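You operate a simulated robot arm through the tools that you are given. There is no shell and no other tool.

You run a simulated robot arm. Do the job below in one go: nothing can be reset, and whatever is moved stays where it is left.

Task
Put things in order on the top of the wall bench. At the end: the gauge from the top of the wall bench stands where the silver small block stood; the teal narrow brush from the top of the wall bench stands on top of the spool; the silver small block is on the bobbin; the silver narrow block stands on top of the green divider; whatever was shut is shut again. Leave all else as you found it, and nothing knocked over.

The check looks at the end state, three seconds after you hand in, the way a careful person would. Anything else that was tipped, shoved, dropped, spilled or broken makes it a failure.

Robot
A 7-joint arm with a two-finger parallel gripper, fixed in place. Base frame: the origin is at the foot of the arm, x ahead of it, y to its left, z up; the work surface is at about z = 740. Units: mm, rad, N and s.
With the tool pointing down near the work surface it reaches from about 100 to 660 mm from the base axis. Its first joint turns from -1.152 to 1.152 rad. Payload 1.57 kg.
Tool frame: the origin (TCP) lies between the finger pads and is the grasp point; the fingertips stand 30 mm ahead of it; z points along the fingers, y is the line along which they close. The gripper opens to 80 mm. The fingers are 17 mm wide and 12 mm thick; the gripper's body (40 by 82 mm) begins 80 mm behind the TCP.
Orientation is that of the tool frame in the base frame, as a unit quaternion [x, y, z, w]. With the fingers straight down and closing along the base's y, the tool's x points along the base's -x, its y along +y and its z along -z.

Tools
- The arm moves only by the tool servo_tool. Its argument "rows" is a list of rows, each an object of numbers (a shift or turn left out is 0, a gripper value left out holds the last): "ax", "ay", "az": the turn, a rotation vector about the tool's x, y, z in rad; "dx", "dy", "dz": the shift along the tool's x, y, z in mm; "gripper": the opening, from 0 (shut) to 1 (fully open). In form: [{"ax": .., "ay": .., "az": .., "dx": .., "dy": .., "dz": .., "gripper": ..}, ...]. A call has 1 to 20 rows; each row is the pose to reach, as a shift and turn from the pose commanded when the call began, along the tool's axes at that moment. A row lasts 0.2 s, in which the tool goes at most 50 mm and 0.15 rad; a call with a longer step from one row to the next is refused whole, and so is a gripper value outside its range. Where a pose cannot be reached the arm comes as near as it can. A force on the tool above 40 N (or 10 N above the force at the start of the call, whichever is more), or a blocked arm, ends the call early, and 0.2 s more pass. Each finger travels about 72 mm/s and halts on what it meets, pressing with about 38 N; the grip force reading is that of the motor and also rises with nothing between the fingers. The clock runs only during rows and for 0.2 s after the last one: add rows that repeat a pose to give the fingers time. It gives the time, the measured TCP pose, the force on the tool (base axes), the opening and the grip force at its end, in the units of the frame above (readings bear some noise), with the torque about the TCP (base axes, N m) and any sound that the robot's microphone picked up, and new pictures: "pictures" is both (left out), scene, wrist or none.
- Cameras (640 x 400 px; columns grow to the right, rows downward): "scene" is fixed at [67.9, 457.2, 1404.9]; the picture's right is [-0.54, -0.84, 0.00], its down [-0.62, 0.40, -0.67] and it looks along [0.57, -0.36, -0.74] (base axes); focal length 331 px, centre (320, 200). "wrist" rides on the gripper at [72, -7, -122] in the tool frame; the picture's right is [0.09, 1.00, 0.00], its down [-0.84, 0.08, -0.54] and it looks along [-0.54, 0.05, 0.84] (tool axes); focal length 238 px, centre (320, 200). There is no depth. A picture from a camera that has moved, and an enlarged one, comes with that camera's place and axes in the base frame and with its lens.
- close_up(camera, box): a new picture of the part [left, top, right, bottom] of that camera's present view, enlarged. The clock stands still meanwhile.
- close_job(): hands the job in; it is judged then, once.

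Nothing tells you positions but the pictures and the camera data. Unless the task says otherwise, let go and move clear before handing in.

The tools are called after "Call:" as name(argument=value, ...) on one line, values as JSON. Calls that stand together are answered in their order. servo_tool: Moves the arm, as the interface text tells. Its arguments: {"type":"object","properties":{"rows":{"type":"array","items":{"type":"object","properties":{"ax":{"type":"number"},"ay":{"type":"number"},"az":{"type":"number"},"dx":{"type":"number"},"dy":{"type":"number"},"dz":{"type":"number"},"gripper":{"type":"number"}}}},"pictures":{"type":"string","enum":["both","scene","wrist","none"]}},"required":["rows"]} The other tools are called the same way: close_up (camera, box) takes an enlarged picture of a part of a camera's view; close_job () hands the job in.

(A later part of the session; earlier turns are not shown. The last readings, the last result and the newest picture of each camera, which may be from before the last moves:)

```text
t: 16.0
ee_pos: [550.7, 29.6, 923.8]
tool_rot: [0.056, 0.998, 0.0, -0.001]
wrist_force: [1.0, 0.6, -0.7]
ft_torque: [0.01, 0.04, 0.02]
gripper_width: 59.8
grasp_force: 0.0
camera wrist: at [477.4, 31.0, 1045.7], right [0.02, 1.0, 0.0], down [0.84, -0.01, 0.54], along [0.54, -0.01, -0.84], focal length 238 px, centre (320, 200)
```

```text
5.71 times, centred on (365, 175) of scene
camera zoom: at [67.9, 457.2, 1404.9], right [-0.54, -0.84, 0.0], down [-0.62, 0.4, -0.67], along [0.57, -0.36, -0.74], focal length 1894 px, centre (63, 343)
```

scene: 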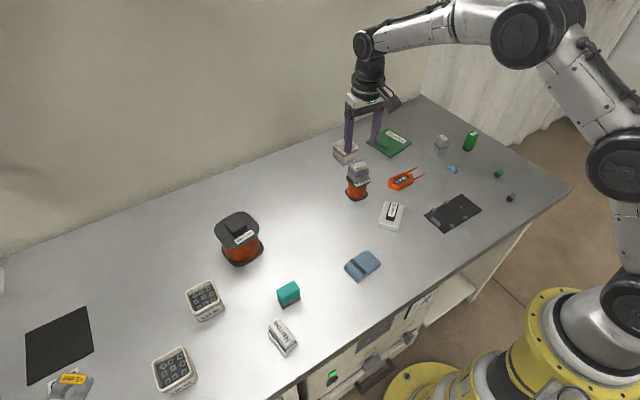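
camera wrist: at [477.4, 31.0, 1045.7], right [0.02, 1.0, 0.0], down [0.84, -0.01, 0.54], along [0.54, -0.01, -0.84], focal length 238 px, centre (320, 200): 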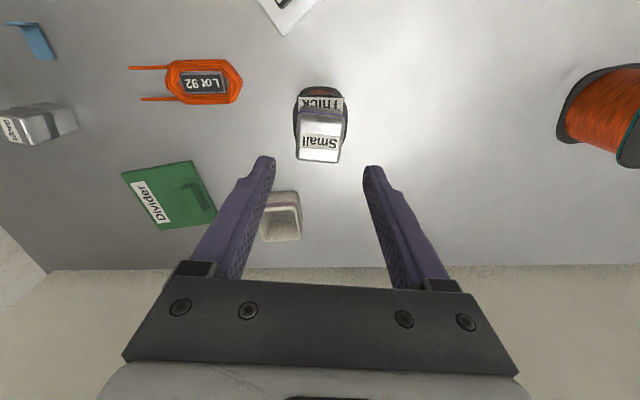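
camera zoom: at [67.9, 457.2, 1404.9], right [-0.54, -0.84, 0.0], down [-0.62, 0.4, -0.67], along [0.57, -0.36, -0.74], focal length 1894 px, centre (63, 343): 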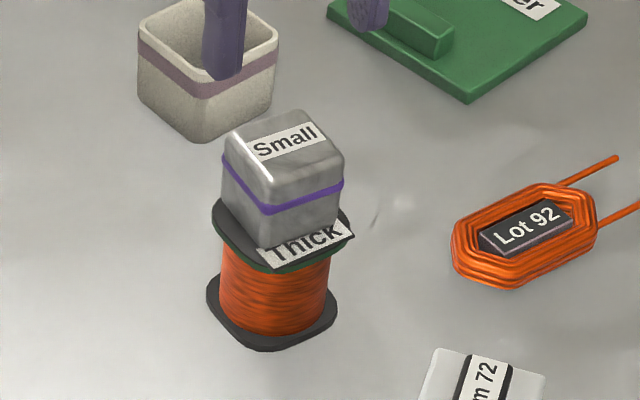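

The Small block rests square on the Thick reel and nothing else moved. Next is the gauge at about (551, -291), so I move above it and look.

Call:
servo_tool(rows=[{"dx": -3.5, "dy": -45, "az": -0.05, "gripper": 1}, {"dx": -7, "dy": -90, "az": -0.11}, {"dx": -10.6, "dy": -135, "az": -0.11}, {"dx": -14.2, "dy": -180, "az": -0.11}, {"dx": -17.7, "dy": -225, "az": -0.11}, {"dx": -21.2, "dy": -270, "az": -0.11}, {"dx": -25, "dy": -300, "az": -0.11}, {"dx": -25, "dy": -317, "az": -0.11}, {"dx": -25, "dy": -317, "az": -0.11}])

Call:
close_up(camera="wrist", box=[240, 70, 400, 190])

```text
t: 18.0
ee_pos: [540.7, -288.7, 923.6]
tool_rot: [-0.001, 1.0, 0.0, 0.0]
wrist_force: [0.2, -0.1, 1.0]
ft_torque: [0.01, 0.03, -0.02]
gripper_width: 80.1
grasp_force: 0.0
camera wrist: at [467.9, -295.2, 1044.9], right [-0.09, 1.0, 0.0], down [0.84, 0.08, 0.54], along [0.54, 0.05, -0.84], focal length 238 px, centre (320, 200)
```

scene: 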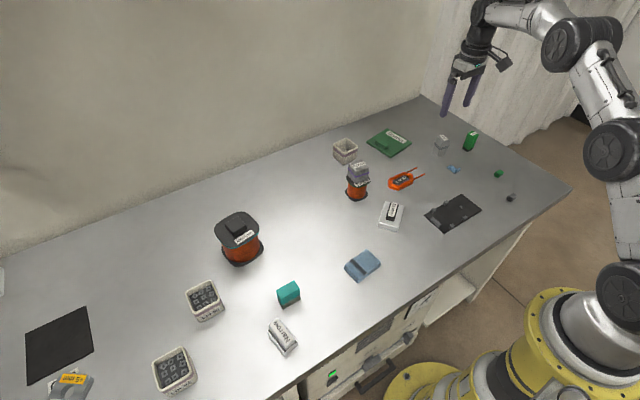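
wrist: 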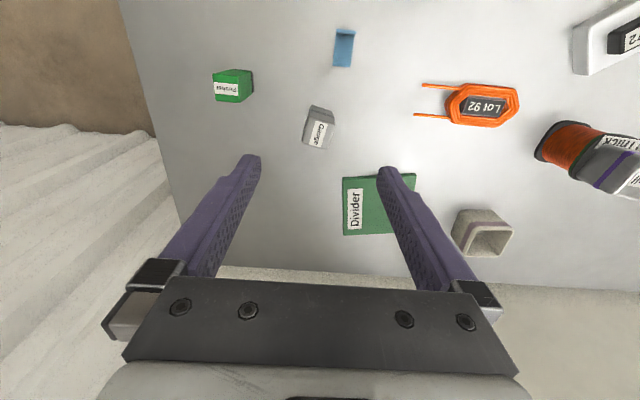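

```text
3.33 times, centred on (320, 130) of wrist
camera zoom: at [467.9, -295.2, 1044.9], right [-0.09, 1.0, 0.0], down [0.84, 0.08, 0.54], along [0.54, 0.05, -0.84], focal length 794 px, centre (320, 433)
```

zoom: 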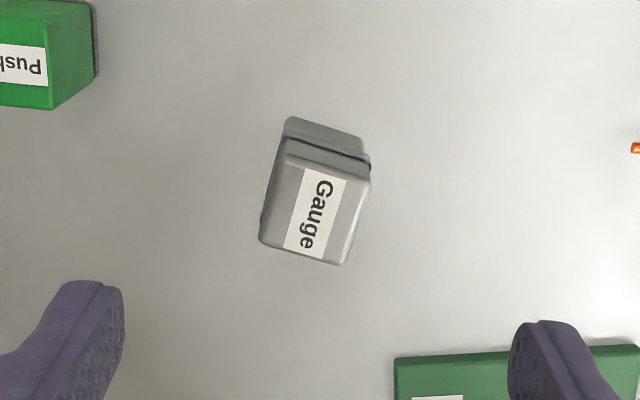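

The gauge is about 30 x 29 mm and 50 mm high, centred near (546, -290) and turned about 10°. I align with it and descend with the fingers partly open.

Call:
servo_tool(rows=[{"dx": -3, "dy": -1, "dz": 20, "az": 0.1, "gripper": 0.75}, {"dx": -6.2, "dy": -2, "dz": 50, "az": 0.17}, {"dx": -6.2, "dy": -2, "dz": 90, "az": 0.17}, {"dx": -6.2, "dy": -2, "dz": 120, "az": 0.17}, {"dx": -6.2, "dy": -2, "dz": 138, "az": 0.17}, {"dx": -6.2, "dy": -2, "dz": 147, "az": 0.17}, {"dx": -6.2, "dy": -2, "dz": 147, "az": 0.17}])

Call:
close_up(camera="wrist", box=[240, 90, 400, 220])

```text
t: 19.6
ee_pos: [547.0, -289.9, 776.7]
tool_rot: [0.085, 0.996, 0.0, 0.001]
wrist_force: [-0.1, -0.5, -0.5]
ft_torque: [0.02, 0.01, 0.01]
gripper_width: 59.9
grasp_force: 0.1
camera wrist: at [474.8, -284.8, 897.9], right [0.08, 1.0, 0.0], down [0.84, -0.06, 0.54], along [0.54, -0.04, -0.84], focal length 238 px, centre (320, 200)
```

scene: 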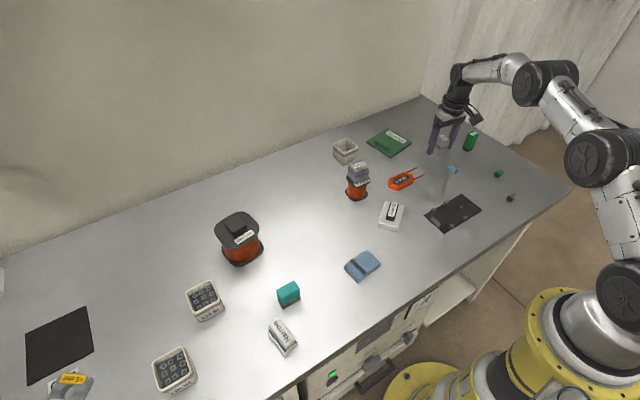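
wrist: 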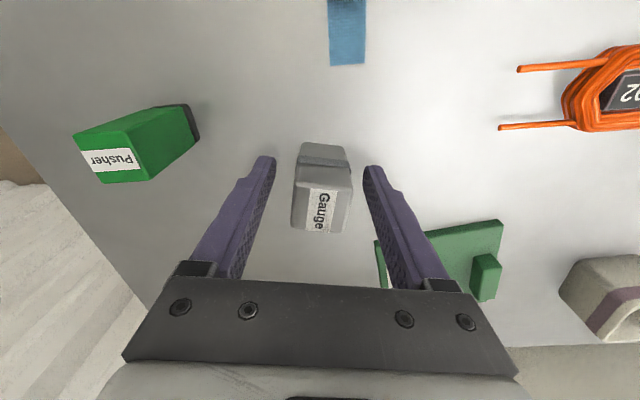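

```text
3.08 times, centred on (320, 155) of wrist
camera zoom: at [474.8, -284.8, 897.9], right [0.08, 1.0, 0.0], down [0.84, -0.06, 0.54], along [0.54, -0.04, -0.84], focal length 733 px, centre (320, 338)
```

zoom: 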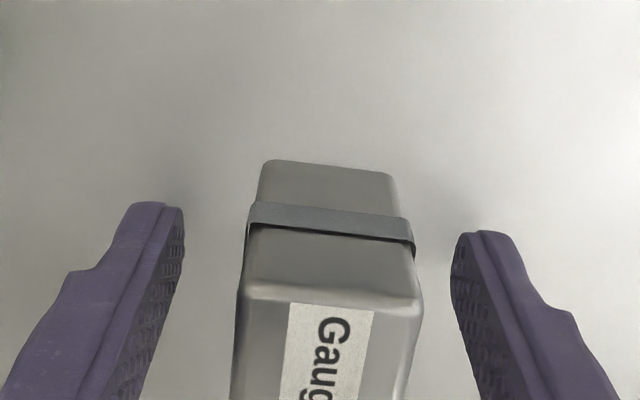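

The gauge is well centred between the fingers. I close on it.

Call:
servo_tool(rows=[{"gripper": 0}, {"gripper": 0}, {"gripper": 0}, {"gripper": 0}, {"dz": -3}, {"dz": -8}, {"dz": -8}])

Call:
close_up(camera="wrist", box=[240, 100, 400, 240])

```text
t: 21.2
ee_pos: [546.0, -290.6, 782.9]
tool_rot: [0.085, 0.996, 0.0, 0.001]
wrist_force: [-0.2, 0.1, -2.6]
ft_torque: [-0.03, 0.0, -0.01]
gripper_width: 29.7
grasp_force: 38.1
camera wrist: at [474.8, -284.5, 906.3], right [0.08, 1.0, 0.0], down [0.84, -0.07, 0.54], along [0.54, -0.04, -0.84], focal length 238 px, centre (320, 200)
```

scene: 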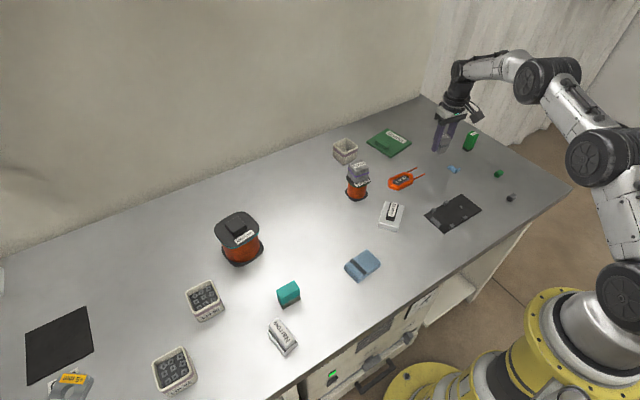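
wrist: 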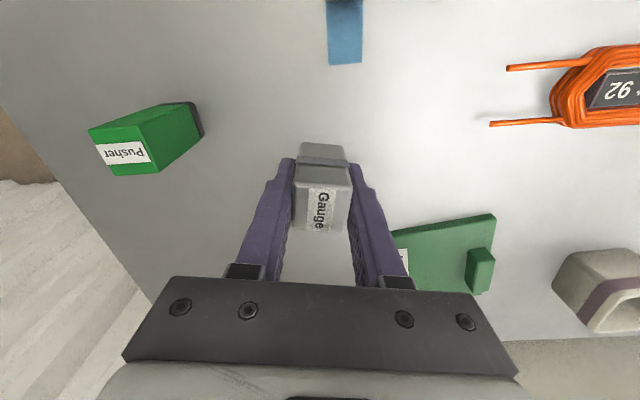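

```text
2.86 times, centred on (320, 170) of wrist
camera zoom: at [474.8, -284.5, 906.3], right [0.08, 1.0, 0.0], down [0.84, -0.07, 0.54], along [0.54, -0.04, -0.84], focal length 681 px, centre (320, 286)
```

zoom: 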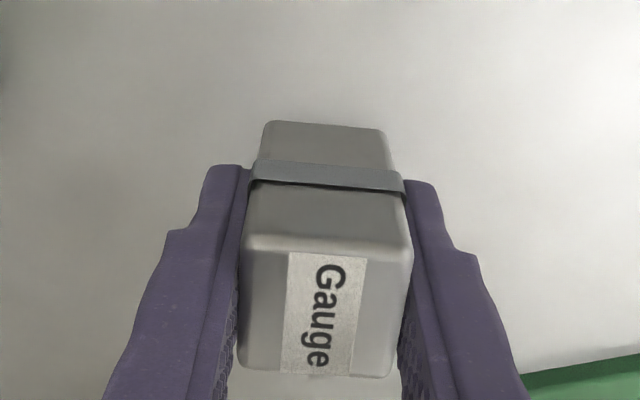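

The gauge is firmly held. I lift it well clear and carry it over to the empty spot where the Small block stood.

Call:
servo_tool(rows=[{"dz": -40}, {"dz": -80}, {"dz": -120}, {"dz": -150}, {"dx": 11.7, "dy": 38.6, "dz": -155}, {"dx": 24.2, "dy": 82.1, "dz": -155}, {"dx": 36.8, "dy": 125.6, "dz": -155}, {"dx": 49.3, "dy": 169.1, "dz": -155}, {"dx": 56.9, "dy": 213.4, "dz": -155}, {"dx": 64.5, "dy": 257.8, "dz": -155}, {"dx": 72.2, "dy": 302.1, "dz": -155}, {"dx": 79.8, "dy": 346.5, "dz": -155}, {"dx": 77.6, "dy": 392.5, "dz": -155}, {"dx": 74.4, "dy": 433.7, "dz": -155}, {"dx": 69.6, "dy": 464.9, "dz": -150}, {"dx": 63.2, "dy": 486.3, "dz": -145}, {"dx": 63.2, "dy": 486.3, "dz": -145}])

```text
t: 24.8
ee_pos: [565.8, 200.0, 933.1]
tool_rot: [0.085, 0.996, 0.0, 0.0]
wrist_force: [0.6, 0.3, -2.8]
ft_torque: [0.01, 0.0, 0.01]
gripper_width: 29.8
grasp_force: 38.5
camera wrist: at [494.3, 206.1, 1054.1], right [0.08, 1.0, 0.0], down [0.84, -0.07, 0.54], along [0.54, -0.04, -0.84], focal length 238 px, centre (320, 200)
```

scene: 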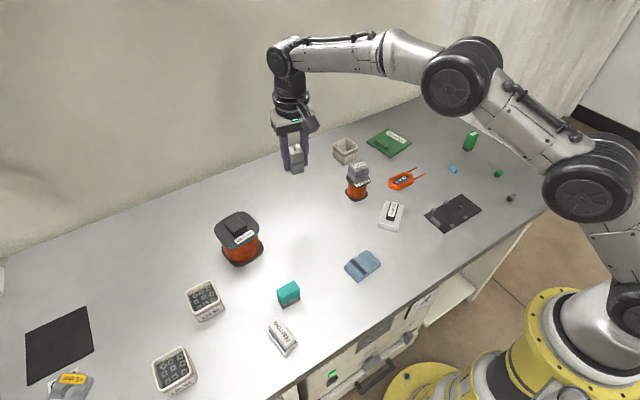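
wrist: 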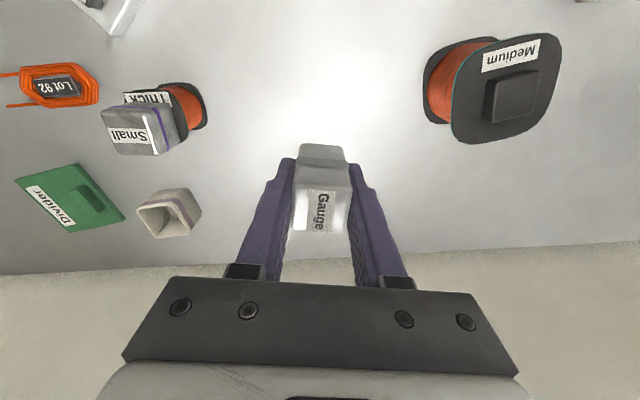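

The spot is clear and the carry went cleanly. I descend toward (623.5, 210.5), stopping a few millimetres above the bench.

Call:
servo_tool(rows=[{"dx": -8, "dy": 3, "dz": 35}, {"dx": -25, "dy": 9, "dz": 75}, {"dx": -42, "dy": 15, "dz": 110}, {"dx": -52, "dy": 19, "dz": 135}, {"dx": -55.1, "dy": 20.1, "dz": 149}, {"dx": -55.1, "dy": 20.1, "dz": 149}])

Call:
close_up(camera="scene", box=[245, 160, 325, 220])

```text
t: 26.2
ee_pos: [626.3, 209.9, 780.7]
tool_rot: [0.085, 0.996, 0.0, 0.0]
wrist_force: [0.1, -0.5, -1.4]
ft_torque: [0.04, -0.02, 0.0]
gripper_width: 29.7
grasp_force: 38.0
camera wrist: at [553.0, 215.0, 902.4], right [0.08, 1.0, 0.0], down [0.84, -0.07, 0.54], along [0.54, -0.04, -0.84], focal length 238 px, centre (320, 200)
```

scene: 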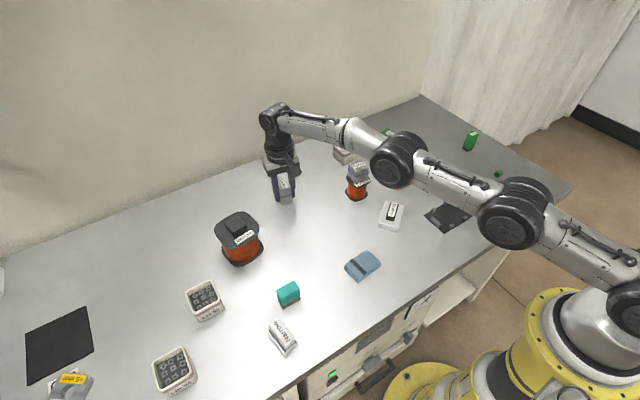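
wrist: 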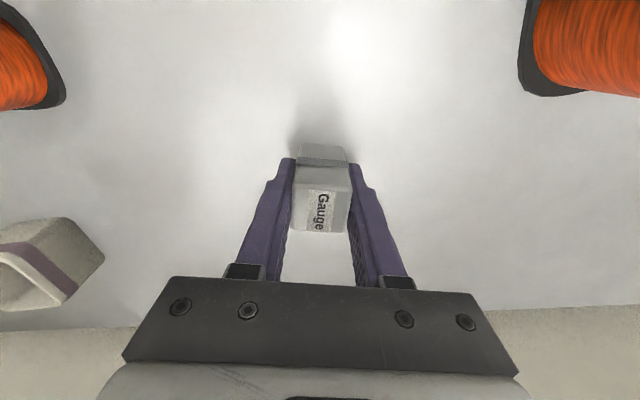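

```text
6.67 times, centred on (285, 190) of scene
camera zoom: at [68.0, 457.2, 1404.9], right [-0.54, -0.84, 0.0], down [-0.62, 0.4, -0.67], along [0.57, -0.36, -0.74], focal length 2209 px, centre (553, 267)
```

zoom: 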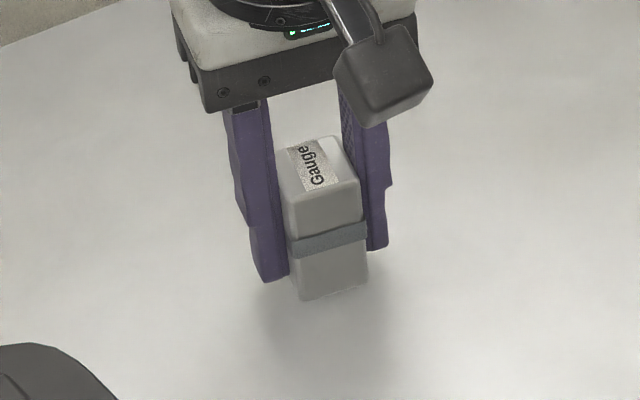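

The gauge is over the right spot, within a couple of millimetres. I nudge it back 2 mm and lower it until it touches the bench.

Call:
servo_tool(rows=[{"dx": 2, "dy": 0.3}, {"dx": 2, "dy": 0.3, "dz": 2}, {"dx": 2, "dy": 0.3, "dz": 4}, {"dx": 2, "dy": 0.3, "dz": 4}], pictures="none")

```text
t: 27.2
ee_pos: [621.5, 211.1, 776.5]
tool_rot: [0.085, 0.996, 0.0, 0.0]
wrist_force: [-1.0, -0.4, -3.3]
ft_torque: [0.01, 0.02, -0.01]
gripper_width: 29.8
grasp_force: 38.0
```

There is no contact yet, so I continue down in 1 mm steps.

Call:
servo_tool(rows=[{"dz": 1}, {"dz": 1}], pictures="none")

```text
t: 27.8
ee_pos: [622.9, 211.0, 776.1]
tool_rot: [0.084, 0.996, 0.0, 0.001]
wrist_force: [-0.2, 0.6, 0.5]
ft_torque: [-0.01, 0.02, 0.01]
gripper_width: 29.6
grasp_force: 37.9
```

Call:
servo_tool(rows=[{"dz": 0.8}, {"dz": 0.8}], pictures="none")

```text
t: 28.4
ee_pos: [621.0, 210.4, 775.9]
tool_rot: [0.084, 0.996, 0.0, 0.0]
wrist_force: [-0.5, -1.3, 5.3]
ft_torque: [-0.04, 0.13, 0.0]
gripper_width: 29.5
grasp_force: 38.0
```

The gauge is resting on the bench. I open the fingers and withdraw upward, moving slightly inward.

Call:
servo_tool(rows=[{"gripper": 0.45}, {"gripper": 0.6}, {"gripper": 0.6}, {"dz": -10}, {"dz": -30}, {"dz": -60}, {"dx": 15, "dz": -95}, {"dx": 40, "dz": -130}, {"dx": 70, "dz": -150}])

Call:
close_up(camera="scene", box=[245, 160, 325, 220])

Call:
close_up(camera="wrist", box=[420, 20, 600, 160])

Call:
close_up(camera="wrist", box=[270, 120, 370, 240])

```text
t: 30.4
ee_pos: [552.3, 223.3, 923.4]
tool_rot: [0.085, 0.996, -0.001, -0.001]
wrist_force: [-0.1, 0.7, -0.1]
ft_torque: [-0.04, 0.01, -0.02]
gripper_width: 48.0
grasp_force: 0.1
camera wrist: at [480.8, 229.3, 1045.7], right [0.08, 1.0, 0.0], down [0.84, -0.06, 0.54], along [0.54, -0.04, -0.84], focal length 238 px, centre (320, 200)
```

scene: 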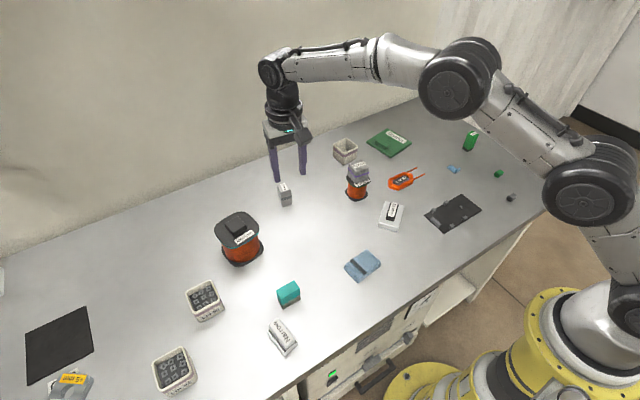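
wrist: 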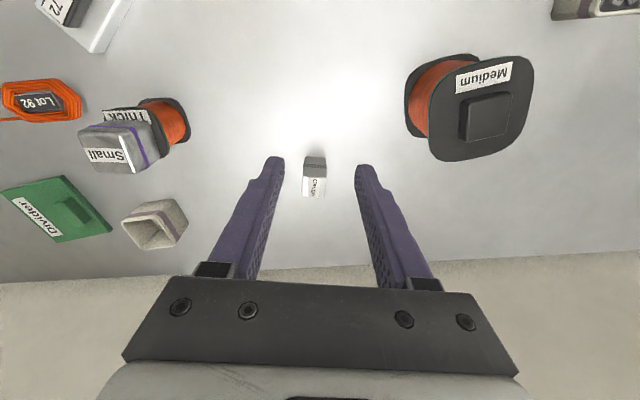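

```text
6.67 times, centred on (285, 190) of scene
camera zoom: at [68.0, 457.2, 1404.9], right [-0.54, -0.84, 0.0], down [-0.62, 0.4, -0.67], along [0.57, -0.36, -0.74], focal length 2209 px, centre (553, 267)
```

zoom: 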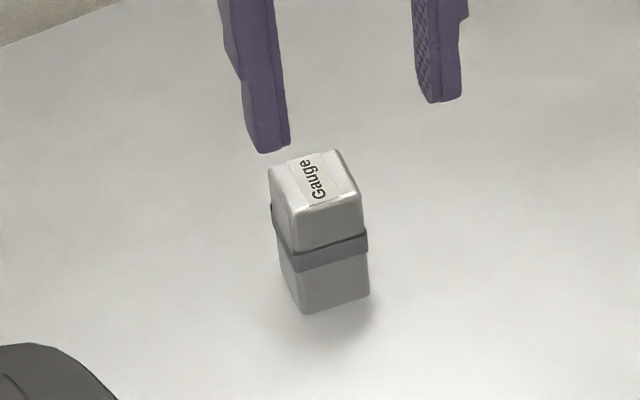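

```text
2.86 times, centred on (510, 90) of wrist
camera zoom: at [480.8, 229.3, 1045.7], right [0.08, 1.0, 0.0], down [0.84, -0.06, 0.54], along [0.54, -0.04, -0.84], focal length 681 px, centre (-223, 514)
```

zoom: 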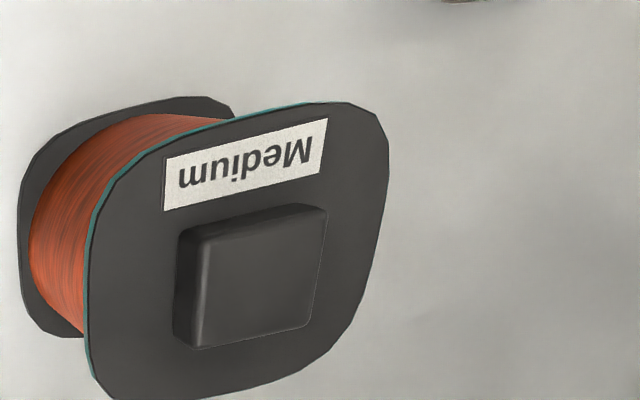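

```text
3.33 times, centred on (320, 180) of wrist
camera zoom: at [480.8, 229.3, 1045.7], right [0.08, 1.0, 0.0], down [0.84, -0.06, 0.54], along [0.54, -0.04, -0.84], focal length 794 px, centre (320, 267)
```

zoom: 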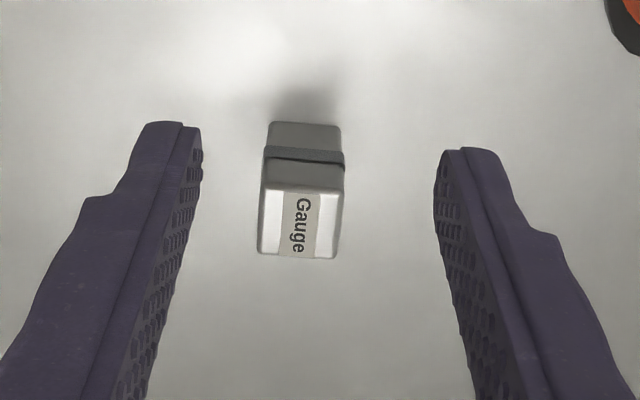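

The gauge stands upright on the Small block's old spot. From two views, the knob on the Medium reel is a flat 35 mm square with its top at about (545, 372, 831). Next I go over the teal brush for a close look.

Call:
servo_tool(rows=[{"dx": 35, "dy": 14, "dz": 0, "az": -0.04}, {"dx": 76, "dy": 31, "dz": 0, "az": -0.08}, {"dx": 118, "dy": 49, "dz": 5, "az": -0.12}, {"dx": 158, "dy": 66, "dz": 10, "az": -0.17}, {"dx": 190, "dy": 80, "dz": 15, "az": -0.17}, {"dx": 204.4, "dy": 85.7, "dz": 20, "az": -0.17, "gripper": 1}, {"dx": 204.4, "dy": 85.7, "dz": 20, "az": -0.17, "gripper": 1}])

Call:
close_up(camera="wrist", box=[250, 80, 390, 200])

Call:
close_up(camera="scene", box=[200, 200, 280, 270])

```text
t: 32.0
ee_pos: [366.3, 344.2, 906.3]
tool_rot: [-0.001, 1.0, 0.0, 0.0]
wrist_force: [-0.9, -0.1, 0.7]
ft_torque: [0.03, 0.03, 0.02]
gripper_width: 80.0
grasp_force: 0.0
camera wrist: at [293.8, 337.4, 1026.5], right [-0.09, 1.0, 0.0], down [0.84, 0.08, 0.54], along [0.54, 0.05, -0.84], focal length 238 px, centre (320, 200)
```

scene: 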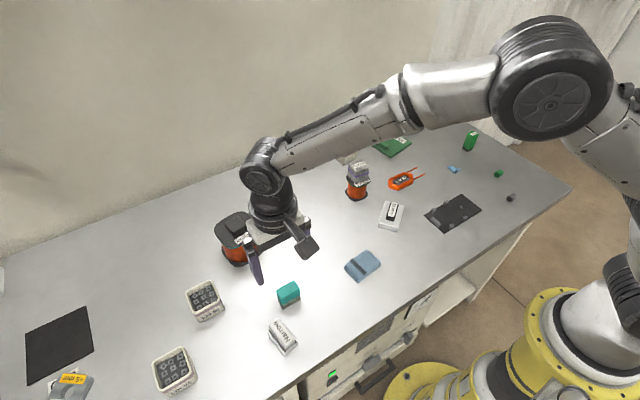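
wrist: 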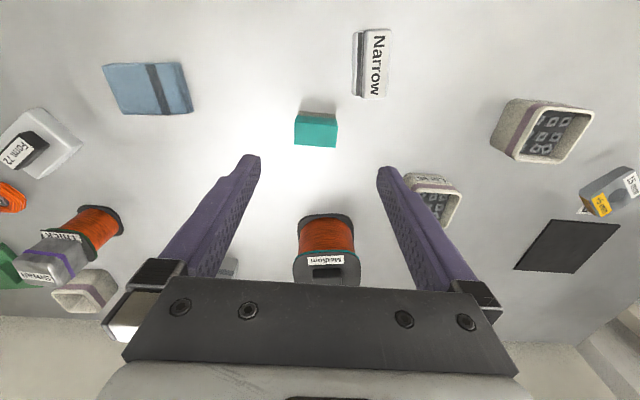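

```text
3.33 times, centred on (320, 140) of wrist
camera zoom: at [293.8, 337.4, 1026.5], right [-0.09, 1.0, 0.0], down [0.84, 0.08, 0.54], along [0.54, 0.05, -0.84], focal length 794 px, centre (320, 400)
```

zoom: 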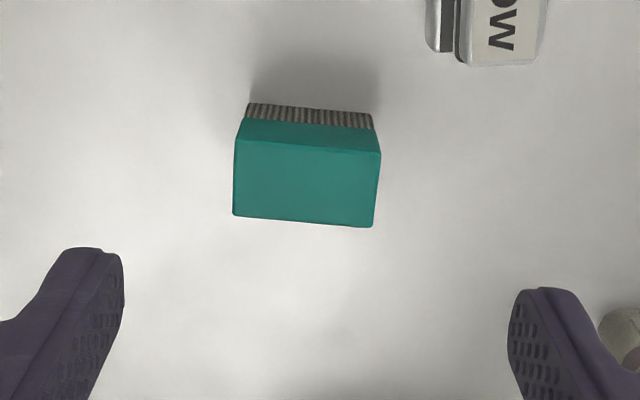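

```text
5.71 times, centred on (240, 235) of scene
camera zoom: at [67.9, 457.2, 1404.9], right [-0.54, -0.84, 0.0], down [-0.62, 0.4, -0.67], along [0.57, -0.36, -0.74], focal length 1894 px, centre (777, 0)
```

zoom: 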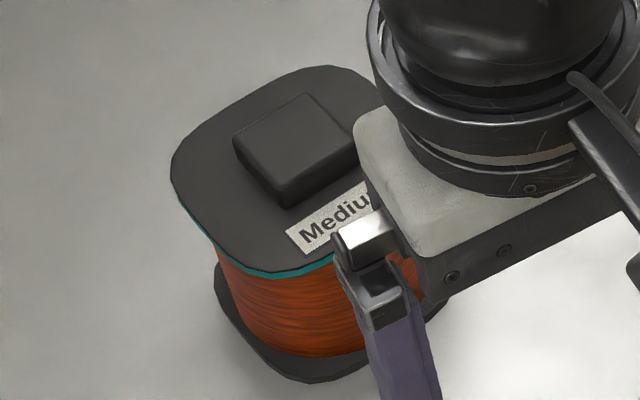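

The brush is 43.5 x 23.5 mm and 46 mm tall, square to the base axes and centred at (369.5, 339.8). I descend around it, keeping the fingers a few millimetres toward its near side to help reach on the spool.

Call:
servo_tool(rows=[{"dx": -0.3, "dy": -2.5, "dz": 30}, {"dx": -0.5, "dy": -4.5, "dz": 65}, {"dx": -0.5, "dy": -4.5, "dz": 100}, {"dx": -0.5, "dy": -4.5, "dz": 122}, {"dx": -0.5, "dy": -4.5, "dz": 131}, {"dx": -0.5, "dy": -4.5, "dz": 131}])

Call:
close_up(camera="wrist", box=[250, 100, 390, 220])

```text
t: 33.4
ee_pos: [365.7, 337.6, 772.8]
tool_rot: [0.0, 1.0, 0.0, 0.0]
wrist_force: [-0.4, 0.1, 0.3]
ft_torque: [0.0, 0.01, -0.01]
gripper_width: 80.0
grasp_force: 0.0
camera wrist: at [293.1, 330.8, 894.6], right [-0.09, 1.0, 0.0], down [0.84, 0.08, 0.54], along [0.54, 0.05, -0.84], focal length 238 px, centre (320, 200)
```

scene: 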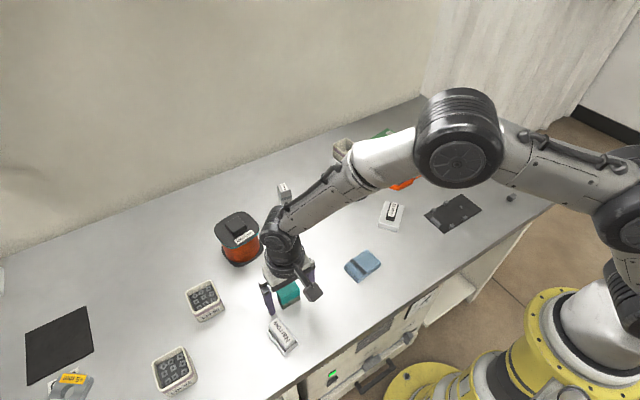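
wrist: 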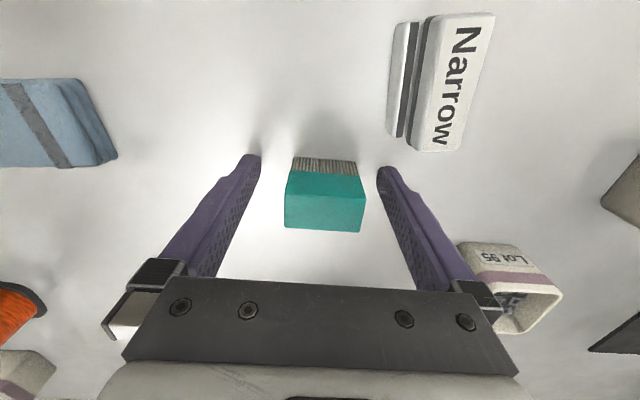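

```text
3.33 times, centred on (320, 160) of wrist
camera zoom: at [293.1, 330.8, 894.6], right [-0.09, 1.0, 0.0], down [0.84, 0.08, 0.54], along [0.54, 0.05, -0.84], focal length 794 px, centre (320, 333)
```

zoom: 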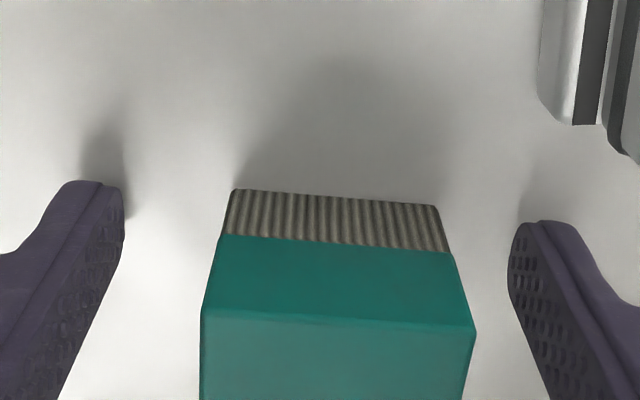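

The brush is about 3 mm left of the finger centre line, so I shift by that and close.

Call:
servo_tool(rows=[{"dy": 2.9}, {"dy": 2.9, "gripper": 0.4}, {"dy": 2.9, "gripper": 0}, {"dy": 2.9, "gripper": 0}, {"dy": 2.9, "gripper": 0}, {"dy": 2.9, "gripper": 0}, {"dy": 2.9, "dz": -5, "gripper": 0}, {"dy": 2.9, "dz": -10, "gripper": 0}, {"dy": 2.9, "dz": -10, "gripper": 0}])

Call:
close_up(camera="wrist", box=[250, 130, 390, 250])

```text
t: 35.4
ee_pos: [365.4, 341.1, 784.4]
tool_rot: [0.0, 1.0, 0.0, 0.0]
wrist_force: [-0.2, -0.1, -0.8]
ft_torque: [-0.04, 0.0, 0.0]
gripper_width: 43.4
grasp_force: 37.6
camera wrist: at [293.4, 334.0, 905.8], right [-0.09, 1.0, 0.0], down [0.84, 0.08, 0.54], along [0.54, 0.05, -0.84], focal length 238 px, centre (320, 200)
```

scene: 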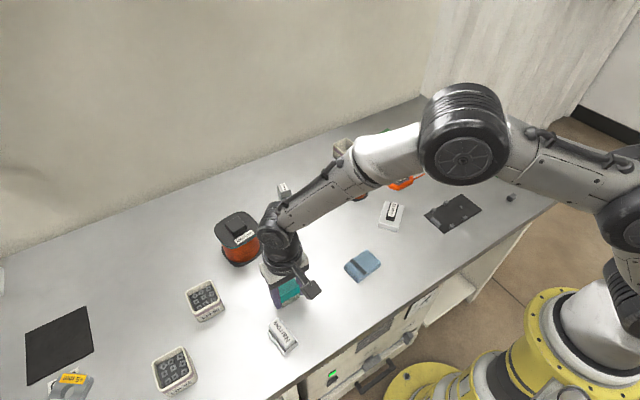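
wrist: 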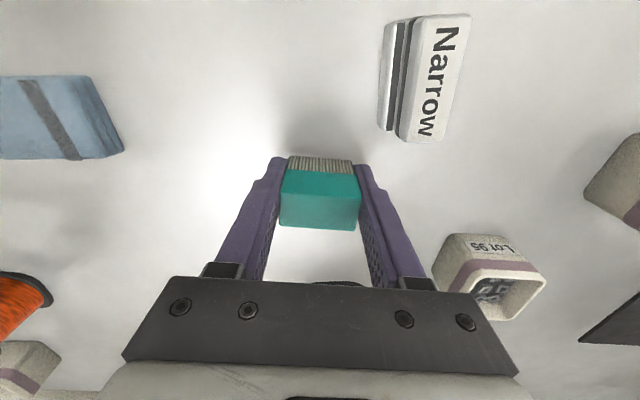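

```text
3.33 times, centred on (320, 190) of wrist
camera zoom: at [293.4, 334.0, 905.8], right [-0.09, 1.0, 0.0], down [0.84, 0.08, 0.54], along [0.54, 0.05, -0.84], focal length 794 px, centre (320, 233)
```

zoom: 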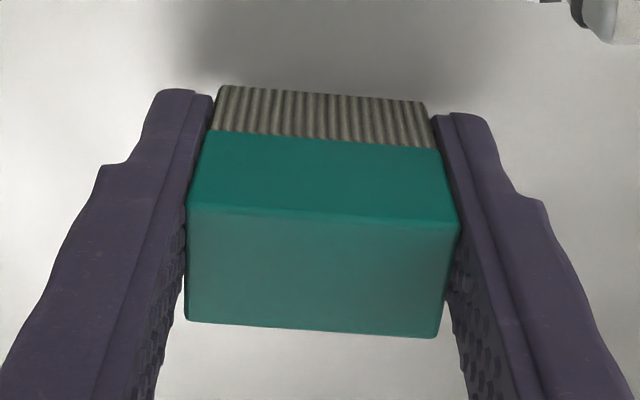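

The brush is held by its ends. I lift it well above the Medium reel's height and carry it over, turning to match the knob's angle.

Call:
servo_tool(rows=[{"dz": -40}, {"dz": -85}, {"dz": -125}, {"dx": -25, "dy": 4, "dz": -141}, {"dx": -65, "dy": 11, "dz": -141, "az": -0.06}, {"dx": -105, "dy": 17, "dz": -141, "az": -0.12}, {"dx": -140, "dy": 23, "dz": -141, "az": -0.185}, {"dx": -162, "dy": 27, "dz": -141, "az": -0.185}, {"dx": -170, "dy": 28, "dz": -141, "az": -0.185}, {"dx": -170, "dy": 28, "dz": -141, "az": -0.185}])

Call:
close_up(camera="wrist", box=[240, 60, 400, 180])

Call:
close_up(camera="scene", box=[200, 180, 300, 270])

```text
t: 37.6
ee_pos: [535.1, 368.5, 924.9]
tool_rot: [-0.093, 0.996, 0.0, 0.0]
wrist_force: [0.1, -0.3, -1.1]
ft_torque: [-0.02, 0.01, 0.0]
gripper_width: 43.2
grasp_force: 38.0
camera wrist: at [466.2, 349.5, 1046.7], right [-0.27, 0.96, 0.0], down [0.81, 0.23, 0.54], along [0.52, 0.15, -0.84], focal length 238 px, centre (320, 200)
```

scene: 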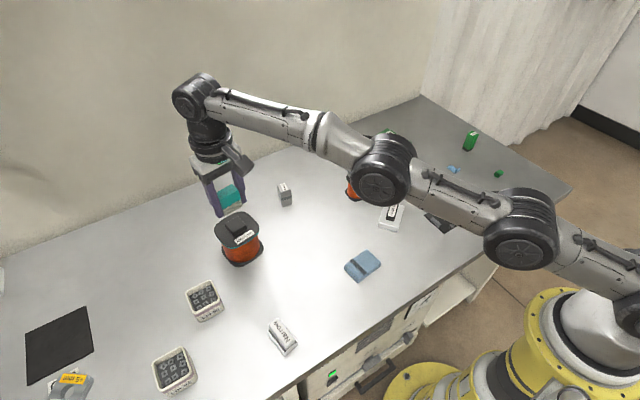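
wrist: 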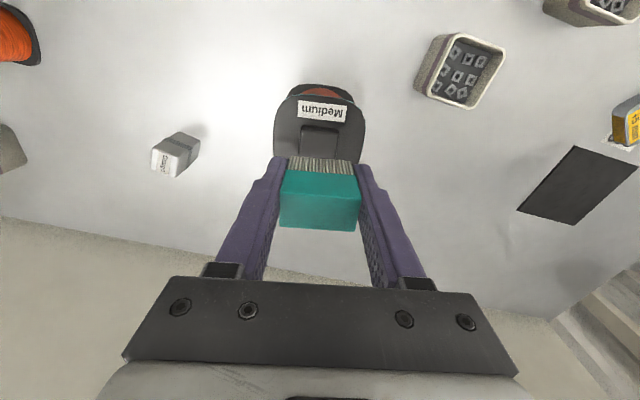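

```text
3.33 times, centred on (320, 120) of wrist
camera zoom: at [466.2, 349.5, 1046.7], right [-0.27, 0.96, 0.0], down [0.81, 0.23, 0.54], along [0.52, 0.15, -0.84], focal length 794 px, centre (320, 467)
```

zoom: 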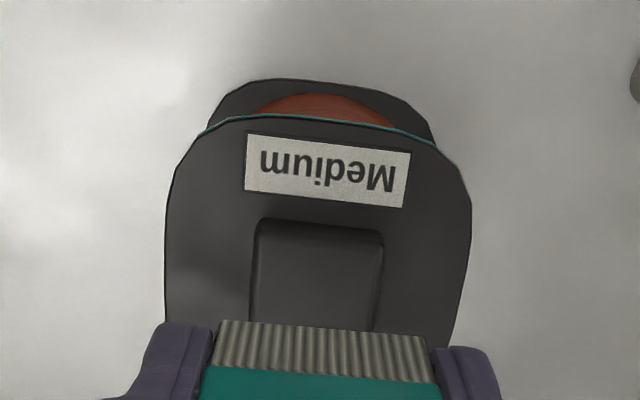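

```text
4.44 times, centred on (250, 225) of scene
camera zoom: at [68.0, 457.2, 1404.9], right [-0.54, -0.84, 0.0], down [-0.62, 0.4, -0.67], along [0.57, -0.36, -0.74], focal length 1473 px, centre (631, 89)
```

zoom: 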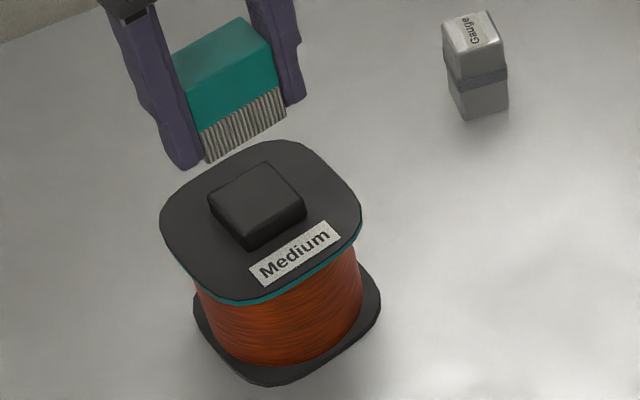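

The knob lies almost directly beneath, about 1 mm sideways and a few millimetres outward. I correct that and lower to just above the knob.

Call:
servo_tool(rows=[{"dx": -3, "dy": -1.2, "dz": 15}, {"dx": -3, "dy": -1.2, "dz": 35}, {"dx": -3, "dy": -1.2, "dz": 48}, {"dx": -3, "dy": -1.2, "dz": 54}, {"dx": -3, "dy": -1.2, "dz": 54}])

Call:
close_up(camera="wrist", box=[240, 80, 400, 200])

Call:
close_up(camera="scene", box=[200, 190, 280, 260])

```text
t: 38.8
ee_pos: [539.5, 368.0, 870.7]
tool_rot: [-0.092, 0.996, 0.0, -0.001]
wrist_force: [0.1, 0.8, -0.4]
ft_torque: [0.02, -0.02, 0.02]
gripper_width: 43.6
grasp_force: 37.9
camera wrist: at [470.0, 348.2, 991.7], right [-0.27, 0.96, 0.0], down [0.81, 0.23, 0.54], along [0.52, 0.15, -0.84], focal length 238 px, centre (320, 200)
```

scene: 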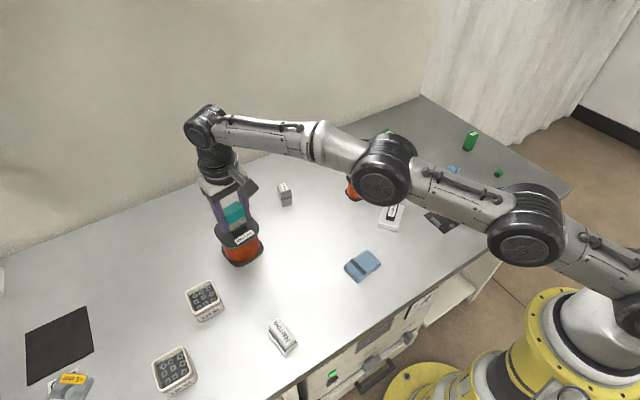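
wrist: 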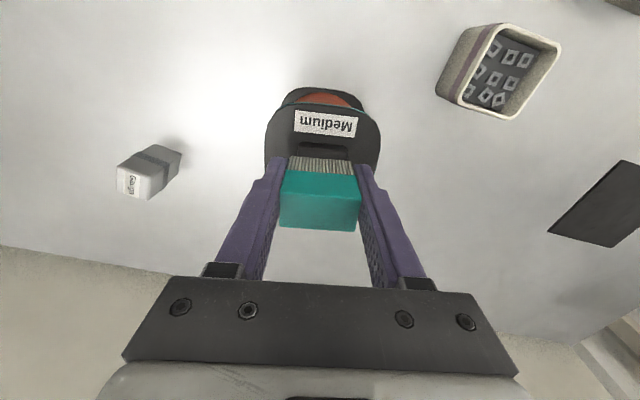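

```text
3.33 times, centred on (320, 140) of wrist
camera zoom: at [470.0, 348.2, 991.7], right [-0.27, 0.96, 0.0], down [0.81, 0.23, 0.54], along [0.52, 0.15, -0.84], focal length 794 px, centre (320, 400)
```

zoom: 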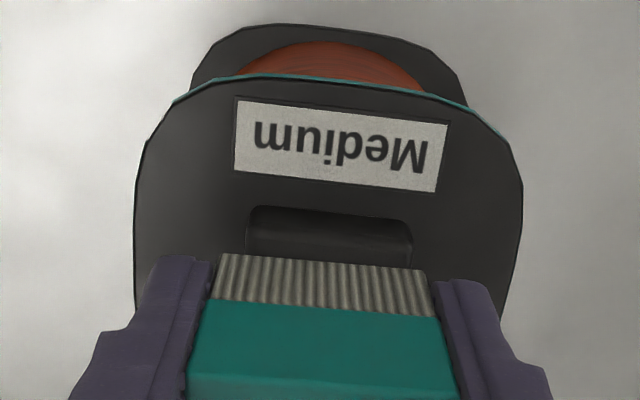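

```text
5.71 times, centred on (240, 225) of scene
camera zoom: at [67.9, 457.2, 1404.9], right [-0.54, -0.84, 0.0], down [-0.62, 0.4, -0.67], along [0.57, -0.36, -0.74], focal length 1894 px, centre (777, 57)
```

zoom: 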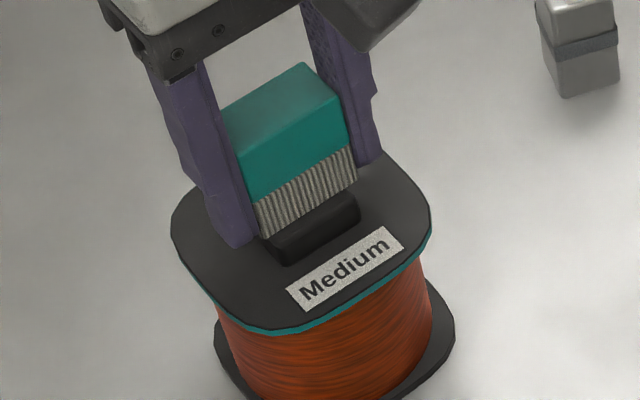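

The brush is centred over the knob to within about 1 mm. I lower in small steps until contact.

Call:
servo_tool(rows=[{"dz": 2}, {"dz": 4}, {"dz": 4}], pictures="none")

```text
t: 39.6
ee_pos: [540.9, 368.3, 868.2]
tool_rot: [-0.093, 0.996, 0.001, 0.002]
wrist_force: [-4.0, -1.5, 12.6]
ft_torque: [-0.07, 0.14, -0.03]
gripper_width: 43.3
grasp_force: 37.2
```

Contact is at z ≈ 868 with the load central. I ease off by 1 mm to lighten the pressure before releasing.

Call:
servo_tool(rows=[{"dz": -1}, {"dz": -1}], pictures="none")

Call:
close_up(camera="scene", box=[200, 190, 280, 260])

Call:
close_up(camera="wrist", box=[240, 80, 400, 240])

```text
t: 40.2
ee_pos: [541.5, 368.3, 869.0]
tool_rot: [-0.092, 0.996, 0.001, 0.002]
wrist_force: [0.3, -0.4, 14.9]
ft_torque: [0.02, -0.01, 0.0]
gripper_width: 43.3
grasp_force: 38.3
```

```text
5.71 times, centred on (240, 225) of scene
camera zoom: at [67.7, 457.0, 1404.9], right [-0.54, -0.84, 0.0], down [-0.62, 0.4, -0.68], along [0.57, -0.36, -0.74], focal length 1894 px, centre (777, 57)
```

zoom: 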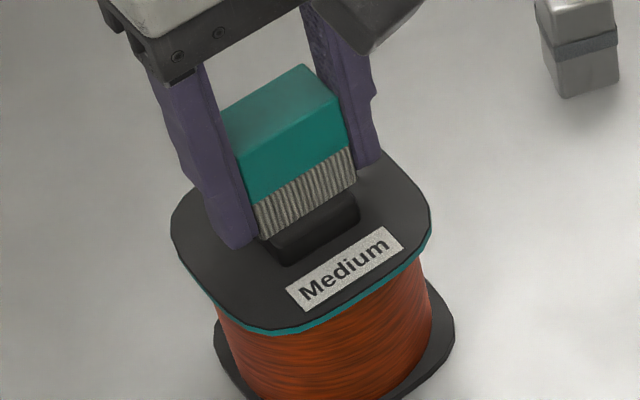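

```text
2.50 times, centred on (320, 160) of wrist
camera zoom: at [470.0, 348.0, 990.4], right [-0.27, 0.96, 0.0], down [0.81, 0.23, 0.55], along [0.52, 0.15, -0.84], focal length 596 px, centre (320, 300)
```

zoom: 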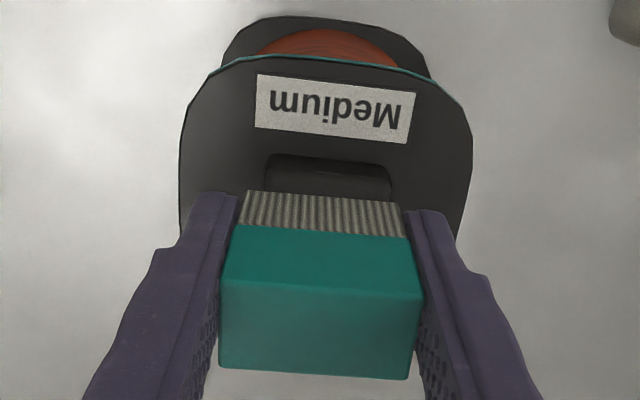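

The force is still about 15 N, so I ease up a little more.

Call:
servo_tool(rows=[{"dz": -1}, {"dz": -1.5}, {"dz": -1.5}], pictures="none")

```text
t: 41.0
ee_pos: [538.9, 367.4, 868.6]
tool_rot: [-0.092, 0.996, 0.001, 0.0]
wrist_force: [1.8, 2.5, 8.1]
ft_torque: [0.14, -0.09, -0.03]
gripper_width: 42.6
grasp_force: 37.7
```

Call:
servo_tool(rows=[{"dz": -0.8}, {"dz": -0.8}], pictures="none")

```text
t: 41.6
ee_pos: [538.8, 367.5, 870.9]
tool_rot: [-0.092, 0.996, -0.001, -0.001]
wrist_force: [1.3, -0.1, 2.6]
ft_torque: [0.03, -0.05, -0.04]
gripper_width: 43.1
grasp_force: 38.0
```

The brush is just resting on the knob. I open the fingers gently and check before withdrawing.

Call:
servo_tool(rows=[{"gripper": 0.6}, {"gripper": 0.7}, {"gripper": 0.7}])

Call:
close_up(camera="wrist", box=[240, 80, 400, 240])

Call:
close_up(camera="scene", box=[200, 190, 280, 260])

```text
t: 42.4
ee_pos: [538.7, 366.6, 870.5]
tool_rot: [-0.092, 0.996, 0.001, 0.0]
wrist_force: [-0.5, 0.5, 0.6]
ft_torque: [0.01, -0.01, -0.01]
gripper_width: 56.0
grasp_force: 0.1
camera wrist: at [469.8, 347.9, 991.9], right [-0.27, 0.96, 0.0], down [0.81, 0.23, 0.54], along [0.52, 0.15, -0.84], focal length 238 px, centre (320, 200)
```

scene: 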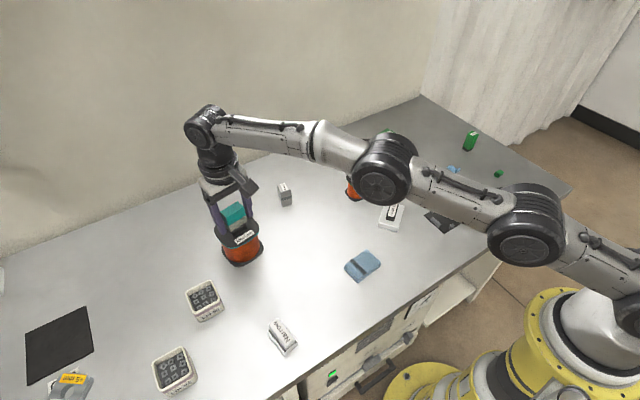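
wrist: 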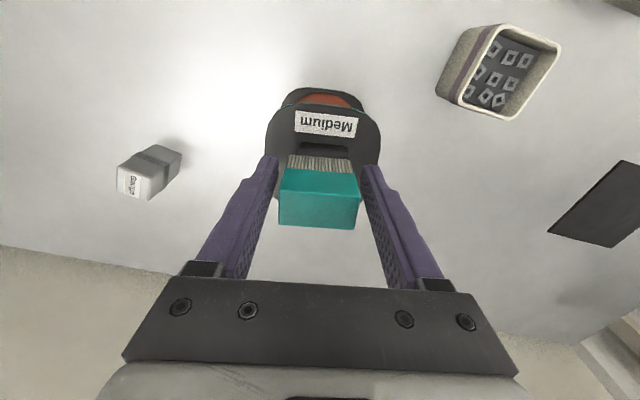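

```text
2.50 times, centred on (320, 160) of wrist
camera zoom: at [469.8, 347.9, 991.9], right [-0.27, 0.96, 0.0], down [0.81, 0.23, 0.54], along [0.52, 0.15, -0.84], focal length 596 px, centre (320, 300)
```

zoom: 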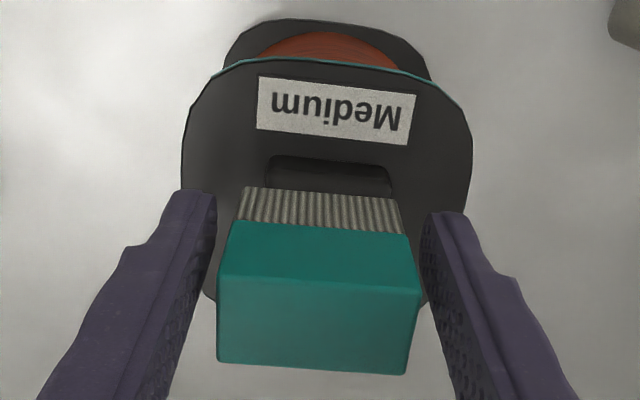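

```text
5.71 times, centred on (240, 225) of scene
camera zoom: at [67.9, 457.2, 1404.9], right [-0.54, -0.84, 0.0], down [-0.62, 0.4, -0.67], along [0.57, -0.36, -0.74], focal length 1894 px, centre (777, 57)
```

zoom: 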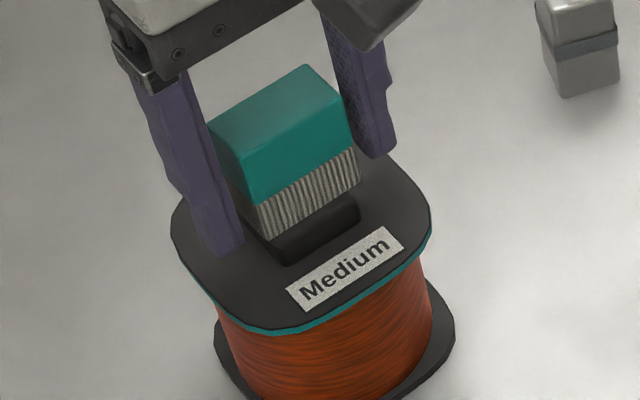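

The brush stands freely on the knob. I rise straight up clear of it, then move over to the "Narrow" block.

Call:
servo_tool(rows=[{"dz": -8}, {"dz": -30}, {"dz": -62}, {"dx": 25, "dy": 7, "dz": -70}, {"dx": 70, "dy": 20, "dz": -70}, {"dx": 115, "dy": 32, "dz": -65}, {"dx": 160, "dy": 44, "dz": -55}, {"dx": 200, "dy": 55, "dz": -45, "gripper": 1}, {"dx": 227, "dy": 63, "dz": -35, "gripper": 1}, {"dx": 227, "dy": 63, "dz": -35, "gripper": 1}])

Call:
close_up(camera="wrist", box=[250, 80, 390, 200])

Call:
close_up(camera="scene", box=[200, 180, 280, 270])

```text
t: 44.6
ee_pos: [305.8, 387.0, 906.1]
tool_rot: [-0.093, 0.996, 0.0, -0.001]
wrist_force: [0.0, -0.5, 1.0]
ft_torque: [0.01, 0.02, -0.02]
gripper_width: 80.1
grasp_force: 0.0
out of reach, approached as far as the arm can: row 3
camera wrist: at [235.8, 367.7, 1027.2], right [-0.27, 0.96, 0.0], down [0.81, 0.23, 0.54], along [0.52, 0.15, -0.84], focal length 238 px, centre (320, 200)
```

scene: 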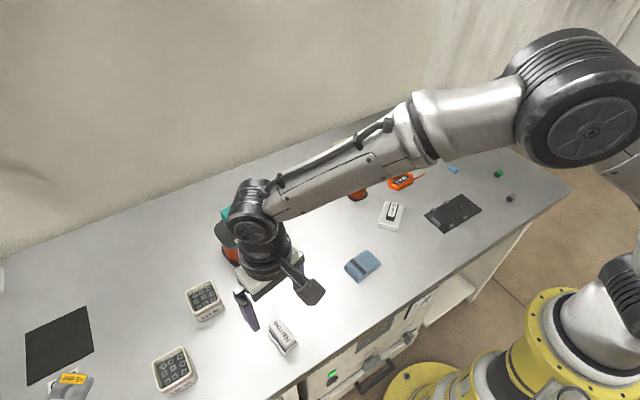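
wrist: 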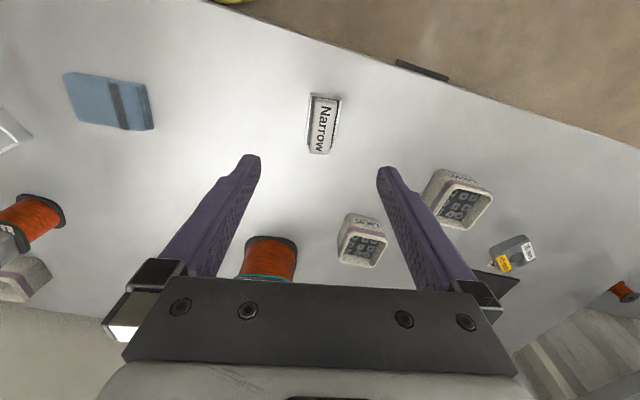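

```text
3.33 times, centred on (320, 140) of wrist
camera zoom: at [235.8, 367.7, 1027.2], right [-0.27, 0.96, 0.0], down [0.81, 0.23, 0.54], along [0.52, 0.15, -0.84], focal length 794 px, centre (320, 400)
```

zoom: 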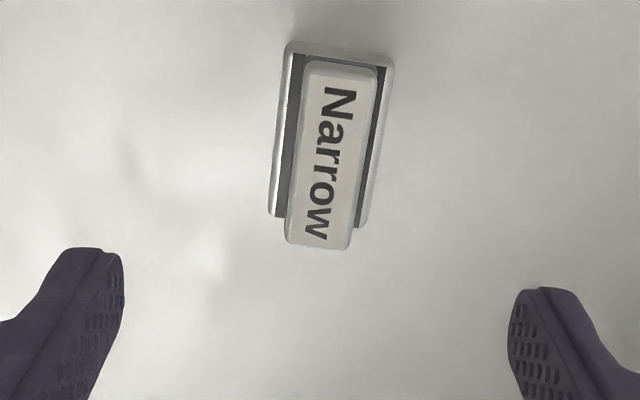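

```text
4.44 times, centred on (240, 225) of scene
camera zoom: at [67.9, 457.2, 1404.9], right [-0.54, -0.84, 0.0], down [-0.62, 0.4, -0.67], along [0.57, -0.36, -0.74], focal length 1473 px, centre (676, 89)
```

zoom: 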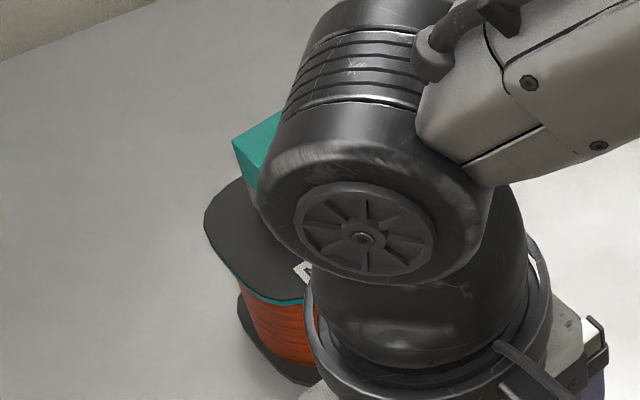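

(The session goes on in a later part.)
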